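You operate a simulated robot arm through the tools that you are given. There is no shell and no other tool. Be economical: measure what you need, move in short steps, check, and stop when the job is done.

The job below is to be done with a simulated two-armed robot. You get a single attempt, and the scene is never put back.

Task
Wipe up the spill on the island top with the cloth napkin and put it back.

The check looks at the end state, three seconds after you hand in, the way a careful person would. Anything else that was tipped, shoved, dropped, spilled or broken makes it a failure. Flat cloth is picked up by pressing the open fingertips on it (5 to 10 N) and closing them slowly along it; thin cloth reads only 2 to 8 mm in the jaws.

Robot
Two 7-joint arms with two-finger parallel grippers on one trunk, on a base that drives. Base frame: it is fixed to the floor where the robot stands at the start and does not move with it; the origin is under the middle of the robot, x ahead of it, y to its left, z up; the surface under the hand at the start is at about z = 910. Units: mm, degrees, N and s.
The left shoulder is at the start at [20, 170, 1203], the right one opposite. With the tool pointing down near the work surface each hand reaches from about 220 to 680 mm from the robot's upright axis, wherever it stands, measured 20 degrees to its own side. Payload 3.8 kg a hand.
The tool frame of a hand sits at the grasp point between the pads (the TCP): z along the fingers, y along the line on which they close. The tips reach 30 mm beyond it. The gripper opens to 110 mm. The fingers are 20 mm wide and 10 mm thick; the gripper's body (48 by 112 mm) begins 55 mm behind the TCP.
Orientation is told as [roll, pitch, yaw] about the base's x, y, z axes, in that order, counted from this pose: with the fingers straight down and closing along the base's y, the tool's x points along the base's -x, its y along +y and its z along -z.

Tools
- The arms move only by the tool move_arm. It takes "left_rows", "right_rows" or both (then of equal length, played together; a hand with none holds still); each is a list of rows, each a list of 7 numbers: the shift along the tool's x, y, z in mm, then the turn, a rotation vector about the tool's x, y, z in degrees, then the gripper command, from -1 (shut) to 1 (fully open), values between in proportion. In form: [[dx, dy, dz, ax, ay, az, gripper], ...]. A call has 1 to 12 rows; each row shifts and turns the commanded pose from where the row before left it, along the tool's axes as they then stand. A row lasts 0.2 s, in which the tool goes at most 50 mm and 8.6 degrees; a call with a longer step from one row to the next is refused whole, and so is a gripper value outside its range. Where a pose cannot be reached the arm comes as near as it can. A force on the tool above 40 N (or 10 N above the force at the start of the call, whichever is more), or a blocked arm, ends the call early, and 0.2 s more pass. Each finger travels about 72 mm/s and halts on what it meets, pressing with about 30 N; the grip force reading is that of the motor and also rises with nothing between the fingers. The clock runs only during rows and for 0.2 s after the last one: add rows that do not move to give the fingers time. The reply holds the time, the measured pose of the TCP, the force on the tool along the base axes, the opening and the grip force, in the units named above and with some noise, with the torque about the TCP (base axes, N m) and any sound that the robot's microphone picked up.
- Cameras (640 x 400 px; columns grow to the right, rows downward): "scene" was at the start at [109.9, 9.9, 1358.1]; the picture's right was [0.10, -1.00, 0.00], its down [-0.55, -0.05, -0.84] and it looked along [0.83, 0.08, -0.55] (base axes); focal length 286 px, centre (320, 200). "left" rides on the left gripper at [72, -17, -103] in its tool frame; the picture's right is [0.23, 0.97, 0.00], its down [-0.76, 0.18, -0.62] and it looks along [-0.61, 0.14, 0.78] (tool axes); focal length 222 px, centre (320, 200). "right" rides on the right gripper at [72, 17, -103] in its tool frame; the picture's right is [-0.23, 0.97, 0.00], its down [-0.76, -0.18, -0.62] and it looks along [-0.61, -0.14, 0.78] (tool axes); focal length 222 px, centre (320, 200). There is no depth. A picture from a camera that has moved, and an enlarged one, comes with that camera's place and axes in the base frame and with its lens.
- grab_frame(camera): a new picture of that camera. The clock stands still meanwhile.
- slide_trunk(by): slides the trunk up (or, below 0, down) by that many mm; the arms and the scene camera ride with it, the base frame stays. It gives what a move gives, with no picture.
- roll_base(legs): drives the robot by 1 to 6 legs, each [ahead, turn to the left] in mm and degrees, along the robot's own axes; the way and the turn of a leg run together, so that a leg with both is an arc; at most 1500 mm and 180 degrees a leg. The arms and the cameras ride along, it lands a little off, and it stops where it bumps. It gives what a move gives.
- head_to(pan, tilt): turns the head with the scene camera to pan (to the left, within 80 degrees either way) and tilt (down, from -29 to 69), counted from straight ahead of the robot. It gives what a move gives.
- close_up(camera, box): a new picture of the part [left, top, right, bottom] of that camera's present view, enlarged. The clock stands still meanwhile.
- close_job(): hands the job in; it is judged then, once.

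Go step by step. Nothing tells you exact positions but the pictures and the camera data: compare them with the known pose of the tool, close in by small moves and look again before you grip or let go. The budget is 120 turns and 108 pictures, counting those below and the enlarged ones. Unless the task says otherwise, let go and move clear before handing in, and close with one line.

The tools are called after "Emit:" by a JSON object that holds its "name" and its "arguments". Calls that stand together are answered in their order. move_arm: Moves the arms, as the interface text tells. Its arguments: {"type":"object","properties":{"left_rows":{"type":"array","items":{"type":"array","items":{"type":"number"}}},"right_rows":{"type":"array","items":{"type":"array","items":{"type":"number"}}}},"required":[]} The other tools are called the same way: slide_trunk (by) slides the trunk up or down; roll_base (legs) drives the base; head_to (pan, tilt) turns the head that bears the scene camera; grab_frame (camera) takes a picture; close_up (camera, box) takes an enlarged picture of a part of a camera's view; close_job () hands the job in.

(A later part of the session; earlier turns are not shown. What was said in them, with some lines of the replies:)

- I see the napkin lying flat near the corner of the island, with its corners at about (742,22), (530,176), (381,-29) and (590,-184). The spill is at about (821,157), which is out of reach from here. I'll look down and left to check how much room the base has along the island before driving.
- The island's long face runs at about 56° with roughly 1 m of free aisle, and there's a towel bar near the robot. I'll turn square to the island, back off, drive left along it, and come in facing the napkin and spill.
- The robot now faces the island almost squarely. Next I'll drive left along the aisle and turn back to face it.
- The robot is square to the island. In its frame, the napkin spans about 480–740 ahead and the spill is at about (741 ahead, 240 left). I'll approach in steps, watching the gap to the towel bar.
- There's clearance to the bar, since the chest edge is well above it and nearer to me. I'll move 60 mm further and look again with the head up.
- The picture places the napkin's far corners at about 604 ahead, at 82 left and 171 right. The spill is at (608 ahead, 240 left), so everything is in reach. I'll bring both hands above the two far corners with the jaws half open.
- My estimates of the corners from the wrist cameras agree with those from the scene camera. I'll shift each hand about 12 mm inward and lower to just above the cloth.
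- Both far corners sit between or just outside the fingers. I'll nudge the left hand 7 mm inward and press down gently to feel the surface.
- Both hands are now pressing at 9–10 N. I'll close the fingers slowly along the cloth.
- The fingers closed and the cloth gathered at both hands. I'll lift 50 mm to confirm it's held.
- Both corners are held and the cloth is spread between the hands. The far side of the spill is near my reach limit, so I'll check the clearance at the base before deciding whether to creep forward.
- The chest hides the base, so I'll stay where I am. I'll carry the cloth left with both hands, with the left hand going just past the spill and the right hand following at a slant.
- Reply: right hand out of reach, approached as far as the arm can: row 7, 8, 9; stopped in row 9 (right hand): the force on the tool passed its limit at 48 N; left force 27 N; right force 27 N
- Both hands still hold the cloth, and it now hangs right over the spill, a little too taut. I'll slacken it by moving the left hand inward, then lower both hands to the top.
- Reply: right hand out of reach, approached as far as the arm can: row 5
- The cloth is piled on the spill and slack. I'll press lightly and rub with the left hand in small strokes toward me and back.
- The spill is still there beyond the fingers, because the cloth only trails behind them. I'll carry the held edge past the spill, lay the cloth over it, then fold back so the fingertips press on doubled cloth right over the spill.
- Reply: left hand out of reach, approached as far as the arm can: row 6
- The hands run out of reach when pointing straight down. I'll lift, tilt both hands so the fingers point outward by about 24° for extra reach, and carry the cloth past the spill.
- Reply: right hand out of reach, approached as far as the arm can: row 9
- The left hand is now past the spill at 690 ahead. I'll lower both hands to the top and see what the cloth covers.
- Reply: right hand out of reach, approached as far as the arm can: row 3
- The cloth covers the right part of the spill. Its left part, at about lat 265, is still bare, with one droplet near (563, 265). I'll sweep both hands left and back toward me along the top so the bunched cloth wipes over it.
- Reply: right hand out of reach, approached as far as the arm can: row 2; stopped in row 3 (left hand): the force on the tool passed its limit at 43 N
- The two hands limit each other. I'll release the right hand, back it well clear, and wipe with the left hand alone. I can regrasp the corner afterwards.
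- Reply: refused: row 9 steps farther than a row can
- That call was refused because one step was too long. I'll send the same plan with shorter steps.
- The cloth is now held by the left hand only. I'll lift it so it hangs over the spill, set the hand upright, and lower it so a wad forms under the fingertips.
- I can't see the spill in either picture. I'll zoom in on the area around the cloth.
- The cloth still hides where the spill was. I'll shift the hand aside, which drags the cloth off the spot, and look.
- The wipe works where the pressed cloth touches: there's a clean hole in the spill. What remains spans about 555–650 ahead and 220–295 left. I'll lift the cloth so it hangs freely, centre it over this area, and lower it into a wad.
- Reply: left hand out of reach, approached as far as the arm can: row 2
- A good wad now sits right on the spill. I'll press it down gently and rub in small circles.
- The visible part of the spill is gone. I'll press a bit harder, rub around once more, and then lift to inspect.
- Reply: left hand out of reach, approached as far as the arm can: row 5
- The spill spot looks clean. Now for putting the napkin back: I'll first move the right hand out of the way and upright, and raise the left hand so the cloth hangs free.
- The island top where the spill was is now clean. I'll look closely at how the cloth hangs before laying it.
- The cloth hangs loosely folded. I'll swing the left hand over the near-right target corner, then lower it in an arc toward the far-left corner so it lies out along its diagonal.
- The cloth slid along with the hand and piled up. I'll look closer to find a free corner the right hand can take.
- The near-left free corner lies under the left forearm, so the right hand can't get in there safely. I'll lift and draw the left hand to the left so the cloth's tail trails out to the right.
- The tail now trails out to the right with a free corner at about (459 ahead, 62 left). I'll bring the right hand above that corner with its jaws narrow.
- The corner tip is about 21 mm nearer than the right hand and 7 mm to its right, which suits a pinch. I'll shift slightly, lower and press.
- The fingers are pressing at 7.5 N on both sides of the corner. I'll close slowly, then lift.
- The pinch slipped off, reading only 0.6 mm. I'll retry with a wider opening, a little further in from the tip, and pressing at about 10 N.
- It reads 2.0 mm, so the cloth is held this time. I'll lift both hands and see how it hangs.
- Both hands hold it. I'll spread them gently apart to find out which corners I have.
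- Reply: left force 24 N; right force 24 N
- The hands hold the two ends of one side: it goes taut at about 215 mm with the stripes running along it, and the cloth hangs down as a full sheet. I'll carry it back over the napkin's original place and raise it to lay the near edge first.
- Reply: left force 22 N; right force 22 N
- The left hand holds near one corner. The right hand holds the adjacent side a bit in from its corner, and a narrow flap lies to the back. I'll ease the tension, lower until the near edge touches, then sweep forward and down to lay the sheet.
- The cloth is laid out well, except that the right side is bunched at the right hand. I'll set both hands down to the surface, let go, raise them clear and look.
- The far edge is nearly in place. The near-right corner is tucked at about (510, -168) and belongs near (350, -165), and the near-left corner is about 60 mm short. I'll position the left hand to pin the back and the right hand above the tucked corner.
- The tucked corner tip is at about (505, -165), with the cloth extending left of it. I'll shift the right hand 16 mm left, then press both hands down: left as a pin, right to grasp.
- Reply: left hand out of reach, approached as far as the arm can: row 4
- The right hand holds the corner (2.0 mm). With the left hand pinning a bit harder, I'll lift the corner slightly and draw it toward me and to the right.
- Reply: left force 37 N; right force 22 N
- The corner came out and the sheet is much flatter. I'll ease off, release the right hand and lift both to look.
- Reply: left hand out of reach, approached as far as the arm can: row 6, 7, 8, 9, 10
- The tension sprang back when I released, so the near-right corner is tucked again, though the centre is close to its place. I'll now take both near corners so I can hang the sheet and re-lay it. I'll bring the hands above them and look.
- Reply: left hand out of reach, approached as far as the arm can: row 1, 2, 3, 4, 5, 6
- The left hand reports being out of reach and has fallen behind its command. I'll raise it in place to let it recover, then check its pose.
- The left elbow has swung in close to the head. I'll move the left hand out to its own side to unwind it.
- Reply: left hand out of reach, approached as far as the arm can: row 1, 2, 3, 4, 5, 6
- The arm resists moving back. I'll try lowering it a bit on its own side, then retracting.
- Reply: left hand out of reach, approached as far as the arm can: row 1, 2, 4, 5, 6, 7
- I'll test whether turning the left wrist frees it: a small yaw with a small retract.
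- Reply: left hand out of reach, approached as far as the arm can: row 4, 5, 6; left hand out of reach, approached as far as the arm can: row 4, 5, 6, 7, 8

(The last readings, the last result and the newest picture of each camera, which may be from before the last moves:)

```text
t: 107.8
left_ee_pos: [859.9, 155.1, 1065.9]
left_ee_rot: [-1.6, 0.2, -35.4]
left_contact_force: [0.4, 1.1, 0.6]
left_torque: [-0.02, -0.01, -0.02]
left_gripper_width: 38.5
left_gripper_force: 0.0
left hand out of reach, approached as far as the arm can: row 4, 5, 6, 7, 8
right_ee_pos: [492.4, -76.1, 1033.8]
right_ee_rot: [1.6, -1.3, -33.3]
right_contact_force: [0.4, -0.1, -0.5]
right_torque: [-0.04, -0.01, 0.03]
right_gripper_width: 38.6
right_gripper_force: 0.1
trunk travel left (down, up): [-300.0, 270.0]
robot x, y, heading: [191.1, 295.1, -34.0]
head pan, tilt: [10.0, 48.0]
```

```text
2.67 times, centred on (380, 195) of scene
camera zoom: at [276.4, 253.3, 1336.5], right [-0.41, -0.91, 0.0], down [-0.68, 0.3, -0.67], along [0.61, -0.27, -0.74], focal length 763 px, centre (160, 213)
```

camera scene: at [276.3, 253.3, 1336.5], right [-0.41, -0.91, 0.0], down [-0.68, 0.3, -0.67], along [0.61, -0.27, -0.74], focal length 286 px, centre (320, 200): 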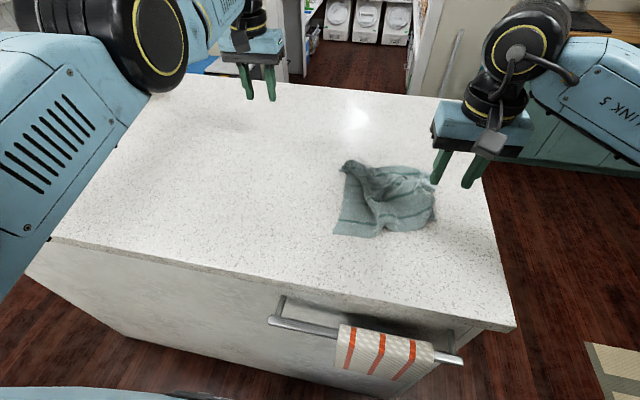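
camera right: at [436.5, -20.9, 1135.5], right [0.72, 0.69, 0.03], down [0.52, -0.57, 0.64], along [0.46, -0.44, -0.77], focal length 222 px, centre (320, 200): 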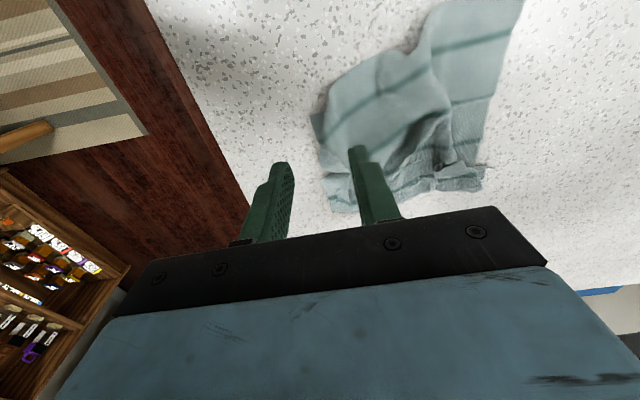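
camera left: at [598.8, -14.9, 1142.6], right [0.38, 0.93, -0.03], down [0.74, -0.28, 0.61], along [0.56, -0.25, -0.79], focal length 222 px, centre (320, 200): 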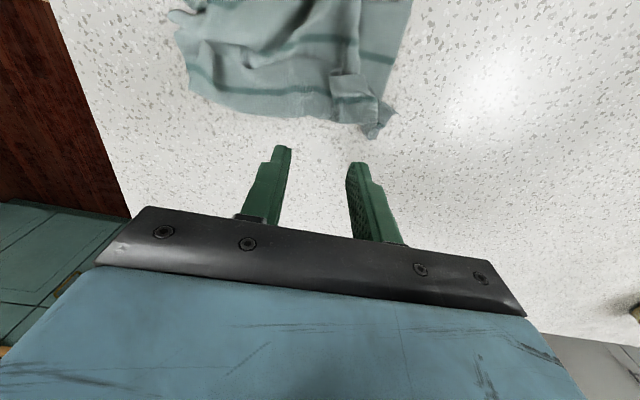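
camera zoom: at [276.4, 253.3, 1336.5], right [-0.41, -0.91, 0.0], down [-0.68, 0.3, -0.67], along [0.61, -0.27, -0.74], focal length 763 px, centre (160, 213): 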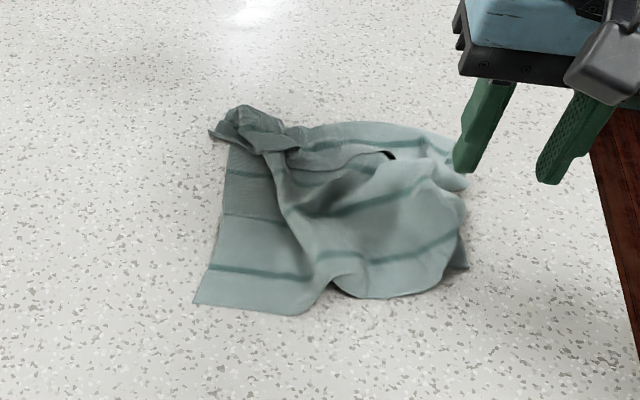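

The left hand can't retract in this arm posture, but it can still pin the back of the cloth. The right hand will take the near-right corner, now a single layer, and draw it toward me. This time I'll relax the pull fully before letting go, with the pin kept on.

Emit:
{"name": "move_arm", "arguments": {"left_rows": [[0, -45, 0, 0, 0, 0, -1], [0, -45, 0, 0, 0, 0, -1], [0, -45, 0, 0, 0, 0, -1], [0, -45, 0, 0, 0, 0, -1], [0, -45, 0, 0, 0, 0, -1], [0, -45, 0, 0, 0, 0, -1], [5, 0, 25, 0, 0, 0, -1], [0, 0, 30, 0, 0, 0, -1], [0, 0, 30, 0, 0, 0, -1], [0, 0, 0, 0, 0, 0, -1]], "right_rows": [[0, 0, 0, 0, 0, 0, -0.25], [0, 0, 0, 0, 0, 0, -0.25], [-7, 9, 0, 0, 0, 0, -0.25], [-8, 9, 0, 0, 0, 0, -0.25], [0, 0, 25, 0, 0, 0, -0.25], [0, 0, 25, 0, 0, 0, -0.25], [0, 0, 25, 0, 0, 0, -0.25], [0, 0, 13, 0, 0, 0, -0.25], [0, 0, 4, 0, 0, 0, -0.25], [0, 0, 0, 0, 0, 0, -0.25]]}}

Emit:
{"name": "grab_frame", "arguments": {"camera": "scene"}}

Emit:
{"name": "grab_frame", "arguments": {"camera": "right"}}

```text
t: 110.0
left_ee_pos: [677.8, -36.6, 985.2]
left_ee_rot: [-1.8, 0.0, -35.4]
left_contact_force: [0.4, 0.4, 0.7]
left_torque: [-0.04, 0.0, -0.01]
left_gripper_width: 0.0
left_gripper_force: 30.1
left hand out of reach, approached as far as the arm can: row 3, 4, 5, 6, 7
right_ee_pos: [517.2, -67.8, 943.4]
right_ee_rot: [1.7, -1.4, -33.2]
right_contact_force: [0.5, 0.1, -0.3]
right_torque: [0.01, -0.01, -0.04]
right_gripper_width: 41.3
right_gripper_force: 0.0
trunk travel left (down, up): [-300.0, 270.0]
robot x, y, heading: [188.8, 296.6, -34.2]
head pan, tilt: [10.0, 48.0]
```

```text
18 pictures are left
camera scene: at [276.1, 253.4, 1336.5], right [-0.41, -0.91, 0.0], down [-0.68, 0.3, -0.67], along [0.61, -0.27, -0.74], focal length 286 px, centre (320, 200)
```

scene: 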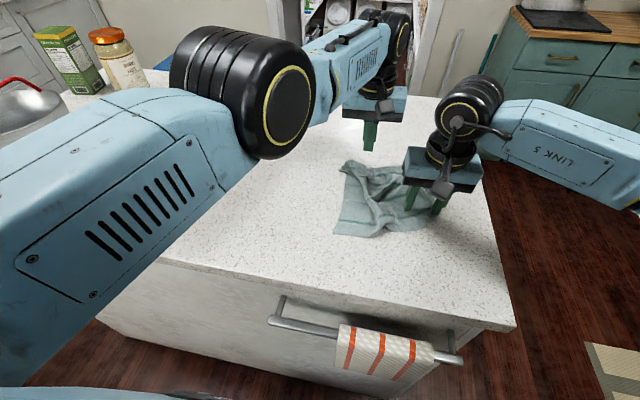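

```text
17 pictures are left
camera right: at [461.3, -12.9, 1045.1], right [0.72, 0.69, 0.03], down [0.52, -0.57, 0.64], along [0.46, -0.44, -0.77], focal length 222 px, centre (320, 200)
```

right: 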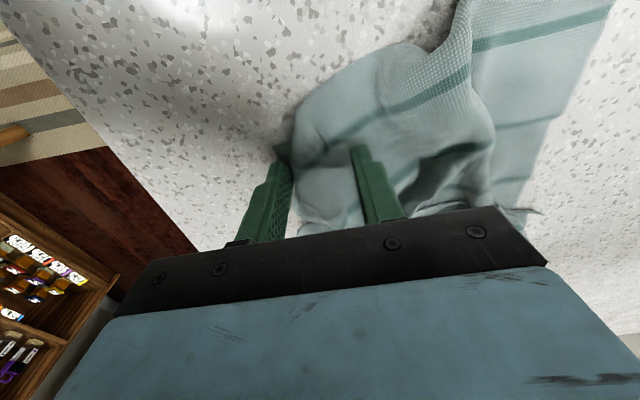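

Emit:
{"name": "move_arm", "arguments": {"left_rows": [[0, 0, 15, 0, 0, 0, -1], [0, 0, 15, 0, 0, 0, -1], [0, 0, 11, 0, 0, 0, -1], [0, 0, 3, 0, 0, 0, -1], [0, 0, 2, 0, 0, 0, -1], [0, 0, 0, 0, 0, 0, -1], [0, 0, 0, 0, 0, 0, -1], [0, 0, 0, 0, 0, 0, -1], [0, 0, 0, 0, 0, 0, -1], [0, 0, 0, 0, 0, 0, -1], [0, 0, 0, 0, 0, 0, -1], [0, 0, 0, 0, 0, 0, -1]], "right_rows": [[3, 6, 0, 0, 0, 0, -0.25], [0, 0, 2, 0, 0, 0, -0.25], [0, 0, 1, 0, 0, 0, -0.32], [0, 0, 0, 0, 0, 0, -0.4], [0, 0, 0, 0, 0, 0, -0.48], [0, 0, 0, 0, 0, 0, -0.56], [0, 0, 0, 0, 0, 0, -0.64], [0, 0, 0, 0, 0, 0, -0.72], [0, 0, 0, 0, 0, 0, -0.8], [0, 0, 0, 0, 0, 0, -0.9], [0, 0, 0, 0, 0, 0, -1], [0, 0, 0, 0, 0, 0, -1]]}}

```text
t: 112.6
left_ee_pos: [674.4, -35.2, 941.2]
left_ee_rot: [-1.7, -0.2, -35.5]
left_contact_force: [5.2, -3.9, 22.8]
left_torque: [0.07, -0.06, -0.02]
left_gripper_width: 0.0
left_gripper_force: 30.5
right_ee_pos: [517.4, -59.5, 941.9]
right_ee_rot: [1.7, -1.4, -33.3]
right_contact_force: [-0.8, 1.0, 6.3]
right_torque: [0.03, 0.06, 0.0]
right_gripper_width: 2.1
right_gripper_force: 30.6
trunk travel left (down, up): [-300.0, 270.0]
robot x, y, heading: [185.5, 296.8, -34.0]
head pan, tilt: [10.0, 48.0]
```

The corner is gripped (2.1 mm) and the back is pinned. Now I'll pull toward me and slightly right, staying low.

Emit:
{"name": "move_arm", "arguments": {"right_rows": [[0, 0, -12, 0, 0, 0, -1], [0, -4, -10, 0, 0, 0, -1], [13, -5, 0, 0, 0, 0, -1], [13, -5, 0, 0, 0, 0, -1], [13, -5, 0, 0, 0, 0, -1], [13, -5, 0, 0, 0, 0, -1], [13, -4, 0, 0, 0, 0, -1], [13, -4, 5, 0, 0, 0, -1], [13, -2, 7, 0, 0, 0, -1], [10, 0, 6, 0, 0, 0, -1], [0, 0, 0, 0, 0, 0, -1]]}}

Emit:
{"name": "close_up", "arguments": {"camera": "scene", "box": [280, 120, 480, 270]}}

```text
t: 115.0
left_ee_pos: [672.7, -36.5, 942.1]
left_ee_rot: [-1.8, 0.0, -35.4]
left_contact_force: [-16.1, -2.0, 28.8]
left_torque: [0.2, 0.6, 0.17]
left_gripper_width: 0.1
left_gripper_force: 30.3
right_ee_pos: [413.5, -33.4, 942.2]
right_ee_rot: [1.8, -1.7, -33.2]
right_contact_force: [18.6, -0.9, 6.6]
right_torque: [-0.06, -0.64, -0.02]
right_gripper_width: 2.1
right_gripper_force: 29.8
trunk travel left (down, up): [-300.0, 270.0]
robot x, y, heading: [184.8, 295.3, -34.4]
head pan, tilt: [10.0, 48.0]
```

```text
2.67 times, centred on (380, 195) of scene
camera zoom: at [274.3, 254.6, 1336.8], right [-0.41, -0.91, 0.0], down [-0.68, 0.3, -0.67], along [0.61, -0.27, -0.74], focal length 763 px, centre (160, 213)
```

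zoom: 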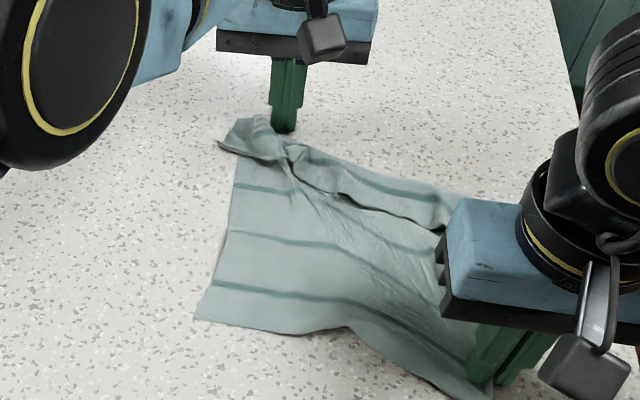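

That pulled flat nicely. I'll give back 15 mm of slack, open just a little, lift the right hand straight up, and only then release the pin.

Emit:
{"name": "move_arm", "arguments": {"right_rows": [[-5, 0, 0, 0, 0, 0, -1], [-5, 0, 0, 0, 0, 0, -1], [-5, 0, 0, 0, 0, 0, -1], [0, 0, 0, 0, 0, 0, -1], [0, 0, 0, 0, 0, 0, -0.8], [0, 0, 0, 0, 0, 0, -0.7], [0, 0, -8, 0, 0, 0, -0.7], [0, 0, -20, 0, 0, 0, -0.7], [0, 0, -40, 0, 0, 0, -0.7], [0, 0, -40, 0, 0, 0, -0.7]]}}

Emit:
{"name": "close_up", "arguments": {"camera": "scene", "box": [280, 120, 480, 270]}}

```text
t: 117.2
left_ee_pos: [674.5, -35.2, 941.4]
left_ee_rot: [-1.6, 0.0, -35.4]
left_contact_force: [0.0, 2.3, 24.5]
left_torque: [0.33, 0.08, -0.01]
left_gripper_width: 0.0
left_gripper_force: 29.9
right_ee_pos: [420.5, -42.3, 1047.7]
right_ee_rot: [1.6, -1.3, -33.1]
right_contact_force: [-0.1, 0.4, -0.4]
right_torque: [0.0, 0.0, 0.01]
right_gripper_width: 16.5
right_gripper_force: 0.0
trunk travel left (down, up): [-300.0, 270.0]
robot x, y, heading: [189.5, 298.1, -34.1]
head pan, tilt: [10.0, 48.0]
```

```text
2.67 times, centred on (380, 195) of scene
camera zoom: at [274.6, 254.8, 1336.7], right [-0.41, -0.91, 0.0], down [-0.68, 0.3, -0.67], along [0.61, -0.27, -0.74], focal length 763 px, centre (160, 213)
```

zoom: 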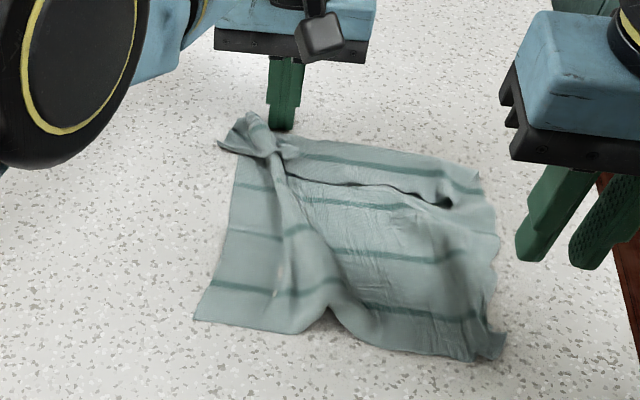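

The napkin is now mostly open, square and centred within about 25 mm of its original place. For one more smoothing, the right hand will pin the near edge while the left hand, already pressing, drags the back edge away.

Emit:
{"name": "move_arm", "arguments": {"right_rows": [[-6, 28, 0, 0, 0, 0, -1], [-6, 28, 0, 0, 0, 0, -1], [-6, 27, 0, 0, 0, 0, -1], [0, 0, 35, 0, 0, 0, -1], [0, 0, 35, 0, 0, 0, -1], [0, 0, 28, 0, 0, 0, -1], [0, 0, 6, 0, 0, 0, -1], [0, 0, 3, 0, 0, 0, -1], [0, 0, 0, 0, 0, 0, -1]]}}

```text
t: 119.2
left_ee_pos: [674.4, -35.2, 941.4]
left_ee_rot: [-1.7, 0.0, -35.4]
left_contact_force: [2.0, 4.0, 23.2]
left_torque: [0.32, 0.03, -0.04]
left_gripper_width: 0.0
left_gripper_force: 29.8
right_ee_pos: [487.0, 19.9, 945.7]
right_ee_rot: [1.6, -1.4, -33.3]
right_contact_force: [-0.1, 0.2, 0.1]
right_torque: [0.03, 0.03, -0.02]
right_gripper_width: 0.0
right_gripper_force: 30.0
trunk travel left (down, up): [-300.0, 270.0]
robot x, y, heading: [183.6, 295.1, -34.0]
head pan, tilt: [10.0, 48.0]
```

Emit:
{"name": "move_arm", "arguments": {"right_rows": [[0, 0, 3, 0, 0, 0, -1], [0, 0, 3, 0, 0, 0, -1], [0, 0, 0, 0, 0, 0, -1], [2, 0, 0, 0, 0, 0, -1], [2, 0, 0, 0, 0, 0, -1], [2, 0, 0, 0, 0, 0, -1], [2, 0, 0, 0, 0, 0, -1], [0, 0, 0, 0, 0, 0, -1]], "left_rows": [[0, 0, 0, 0, 0, 0, -1], [0, 0, 0, 0, 0, 0, -1], [0, 0, 0, 0, 0, 0, -1], [-9, 0, 0, 0, 0, 0, -1], [-9, 0, 0, 0, 0, 0, -1], [-9, 0, 0, 0, 0, 0, -1], [-8, 0, 0, 0, 0, 0, -1], [0, 0, 0, 0, 0, 0, -1]]}}

Emit:
{"name": "close_up", "arguments": {"camera": "scene", "box": [280, 120, 480, 270]}}

```text
t: 121.0
left_ee_pos: [678.4, -33.6, 940.9]
left_ee_rot: [-1.7, 0.2, -35.3]
left_contact_force: [-4.7, -1.9, 13.9]
left_torque: [0.07, 0.18, 0.07]
left_gripper_width: 0.0
left_gripper_force: 30.8
left hand out of reach, approached as far as the arm can: row 4, 5, 6, 7
right_ee_pos: [479.9, 22.1, 940.6]
right_ee_rot: [1.8, -1.5, -33.2]
right_contact_force: [5.9, -5.1, 27.4]
right_torque: [-0.14, 0.05, 0.04]
right_gripper_width: 0.3
right_gripper_force: 30.5
trunk travel left (down, up): [-300.0, 270.0]
robot x, y, heading: [190.7, 296.3, -34.0]
head pan, tilt: [10.0, 48.0]
```

```text
2.67 times, centred on (380, 195) of scene
camera zoom: at [274.4, 254.3, 1336.8], right [-0.41, -0.91, 0.0], down [-0.68, 0.3, -0.67], along [0.61, -0.27, -0.74], focal length 763 px, centre (160, 213)
```

zoom: 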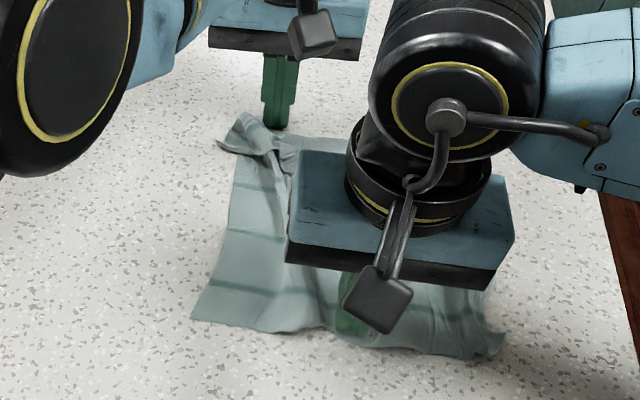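

The left hand is at its limit, so I'll use the right hand instead, dragging the near edge about 25 mm toward me against the pin. Then I'll lift both hands straight up.

Emit:
{"name": "move_arm", "arguments": {"right_rows": [[6, 0, 0, 0, 0, 0, -1], [6, 0, 0, 0, 0, 0, -1], [6, 0, 0, 0, 0, 0, -1], [6, 0, 0, 0, 0, 0, -1], [0, 0, 0, 0, 0, 0, -1], [0, 0, -6, 0, 0, 0, -1], [0, 0, -30, 0, 0, 0, -1], [0, 0, -40, 0, 0, 0, -1], [0, -40, -20, 0, 0, 0, -1], [0, -45, 0, 0, 0, 0, -1], [0, -45, 0, 0, 0, 0, -1], [0, -45, 0, 0, 0, 0, -1]], "left_rows": [[0, 0, 0, 0, 0, 0, -1], [0, 0, 0, 0, 0, 0, -1], [0, 0, 0, 0, 0, 0, -1], [0, 0, 0, 0, 0, 0, -1], [0, 0, 0, 0, 0, 0, -1], [0, 0, 0, 0, 0, 0, -1], [0, 0, -6, 0, 0, 0, -1], [0, 0, -30, 0, 0, 0, -1], [0, 0, -35, 0, 0, 0, -1], [0, 40, -20, 0, 0, 0, -1], [0, 40, 0, 0, 0, 0, -1], [0, 40, 0, 0, 0, 0, -1]]}}

Emit:
{"name": "close_up", "arguments": {"camera": "scene", "box": [280, 120, 480, 270]}}

```text
t: 123.6
left_ee_pos: [772.7, 40.8, 1030.9]
left_ee_rot: [-1.7, 0.2, -35.4]
left_contact_force: [-0.2, 0.2, 0.1]
left_torque: [-0.02, 0.0, 0.01]
left_gripper_width: 0.0
left_gripper_force: 29.3
left hand out of reach, approached as far as the arm can: row 10, 11, 12
right_ee_pos: [360.8, -115.8, 1027.9]
right_ee_rot: [1.8, -1.4, -33.1]
right_contact_force: [-0.1, 0.0, 0.9]
right_torque: [0.02, 0.0, 0.01]
right_gripper_width: 0.0
right_gripper_force: 30.4
trunk travel left (down, up): [-300.0, 270.0]
robot x, y, heading: [184.9, 294.9, -34.2]
head pan, tilt: [10.0, 48.0]
```

```text
2.67 times, centred on (380, 195) of scene
camera zoom: at [276.2, 253.6, 1336.5], right [-0.41, -0.91, 0.0], down [-0.68, 0.3, -0.67], along [0.61, -0.27, -0.74], focal length 763 px, centre (160, 213)
```

zoom: 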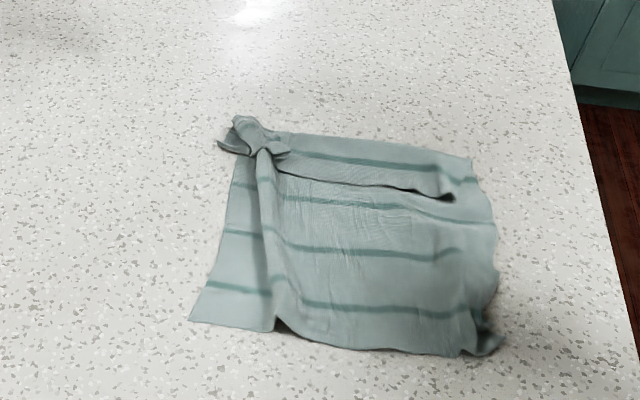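

The napkin now lies open and almost flat in its place. I'll take one last view of the whole scene.

Emit:
{"name": "move_arm", "arguments": {"left_rows": [[0, 30, -20, 0, 0, 0, -0.5], [0, 30, -20, 0, 0, 0, -0.5], [0, 30, -20, 0, 0, 0, -0.5], [0, 0, 0, 0, 0, 0, -0.5]], "right_rows": [[0, -20, -25, 0, 0, 0, -0.5], [0, -20, -25, 0, 0, 0, -0.5], [0, 0, -25, 0, 0, 0, -0.5], [0, 0, 0, 0, 0, 0, -0.5]]}}

Emit:
{"name": "grab_frame", "arguments": {"camera": "scene"}}

Emit:
{"name": "close_up", "arguments": {"camera": "scene", "box": [180, 80, 360, 200]}}

```text
t: 124.6
left_ee_pos: [830.0, 111.5, 1090.1]
left_ee_rot: [-1.6, 0.1, -35.5]
left_contact_force: [0.2, -0.2, 0.2]
left_torque: [0.02, -0.02, -0.01]
left_gripper_width: 27.6
left_gripper_force: 0.1
left hand out of reach, approached as far as the arm can: row 1
right_ee_pos: [336.3, -148.4, 1102.1]
right_ee_rot: [1.7, -1.3, -33.2]
right_contact_force: [-0.4, -0.3, 0.5]
right_torque: [-0.01, -0.02, 0.0]
right_gripper_width: 27.5
right_gripper_force: 0.1
trunk travel left (down, up): [-300.0, 270.0]
robot x, y, heading: [186.8, 296.2, -33.9]
head pan, tilt: [10.0, 48.0]
```

```text
12 pictures are left
camera scene: at [275.9, 252.7, 1336.5], right [-0.41, -0.91, 0.0], down [-0.68, 0.3, -0.67], along [0.61, -0.27, -0.74], focal length 286 px, centre (320, 200)
```

scene: 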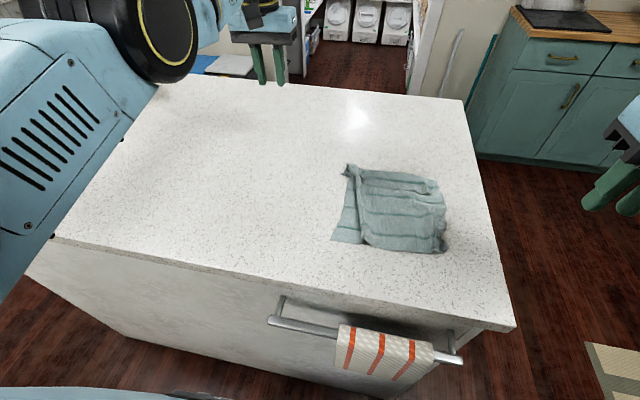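

```text
3.33 times, centred on (270, 140) of scene
camera zoom: at [275.9, 252.7, 1336.5], right [-0.41, -0.91, 0.0], down [-0.68, 0.3, -0.67], along [0.61, -0.27, -0.74], focal length 953 px, centre (487, 400)
```

zoom: 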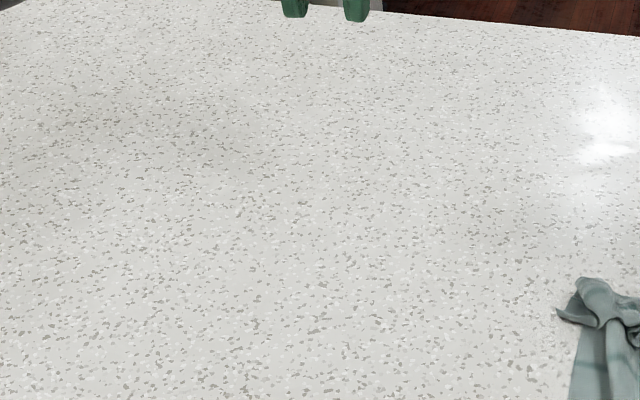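

The top is clean and the napkin is back in its place. I'll quickly check that the pot, jar and box behind the left arm are undisturbed.

Emit:
{"name": "head_to", "arguments": {"pan": 45, "tilt": 30}}

Emit:
{"name": "grab_frame", "arguments": {"camera": "scene"}}

Emit:
{"name": "grab_frame", "arguments": {"camera": "left"}}

```text
t: 125.6
left_ee_pos: [829.8, 110.8, 1087.1]
left_ee_rot: [-1.7, 0.1, -35.5]
left_contact_force: [-0.9, 0.5, -0.1]
left_torque: [0.01, -0.03, 0.0]
left_gripper_width: 27.2
left_gripper_force: 0.0
right_ee_pos: [337.2, -149.0, 1103.7]
right_ee_rot: [1.8, -1.3, -33.2]
right_contact_force: [0.0, 0.0, 0.3]
right_torque: [0.01, 0.01, 0.02]
right_gripper_width: 27.5
right_gripper_force: 0.1
trunk travel left (down, up): [-300.0, 270.0]
robot x, y, heading: [186.1, 297.5, -34.3]
head pan, tilt: [45.0, 30.0]
```

```text
10 pictures are left
camera scene: at [293.3, 302.6, 1363.2], right [0.19, -0.98, 0.0], down [-0.49, -0.09, -0.87], along [0.85, 0.16, -0.5], focal length 286 px, centre (320, 200)
```

scene: 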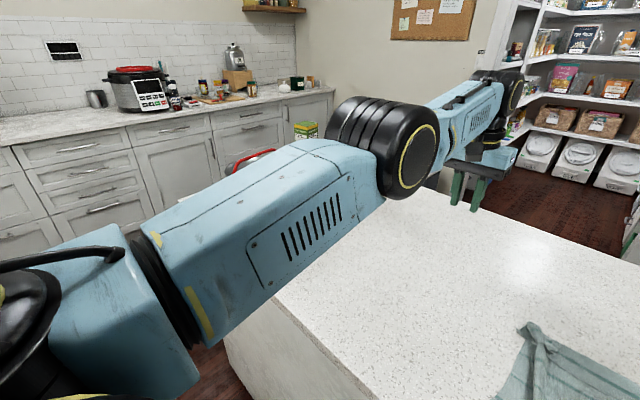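

```text
9 pictures are left
camera left: at [763.2, 142.0, 1194.0], right [0.38, 0.93, -0.03], down [0.74, -0.28, 0.62], along [0.56, -0.25, -0.79], focal length 222 px, centre (320, 200)
```

left: 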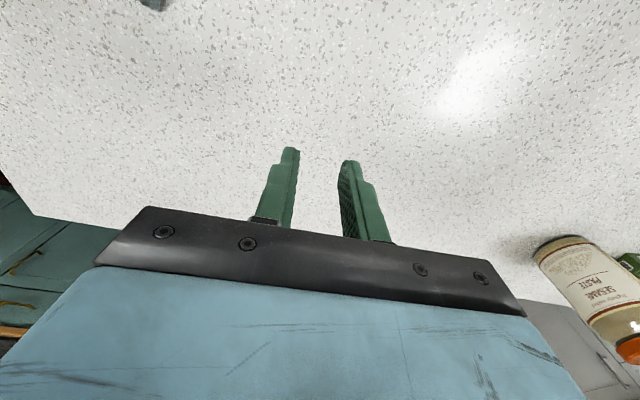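

The jar stands where it was, and the visible parts of the box and pot look undisturbed behind the arm. The top is clean, both hands are empty and clear, and the napkin is back, so I'm handing in.

Emit:
{"name": "close_job", "arguments": {}}

```text
The job is handed in.
```

I wiped up the spill and put the napkin back within about 25 mm of its original place. It's turned a quarter turn from how it lay, with a few wrinkles and one corner bunched. I saw nothing else tipped or moved, though the left arm partly hid the pot and the box at the end.
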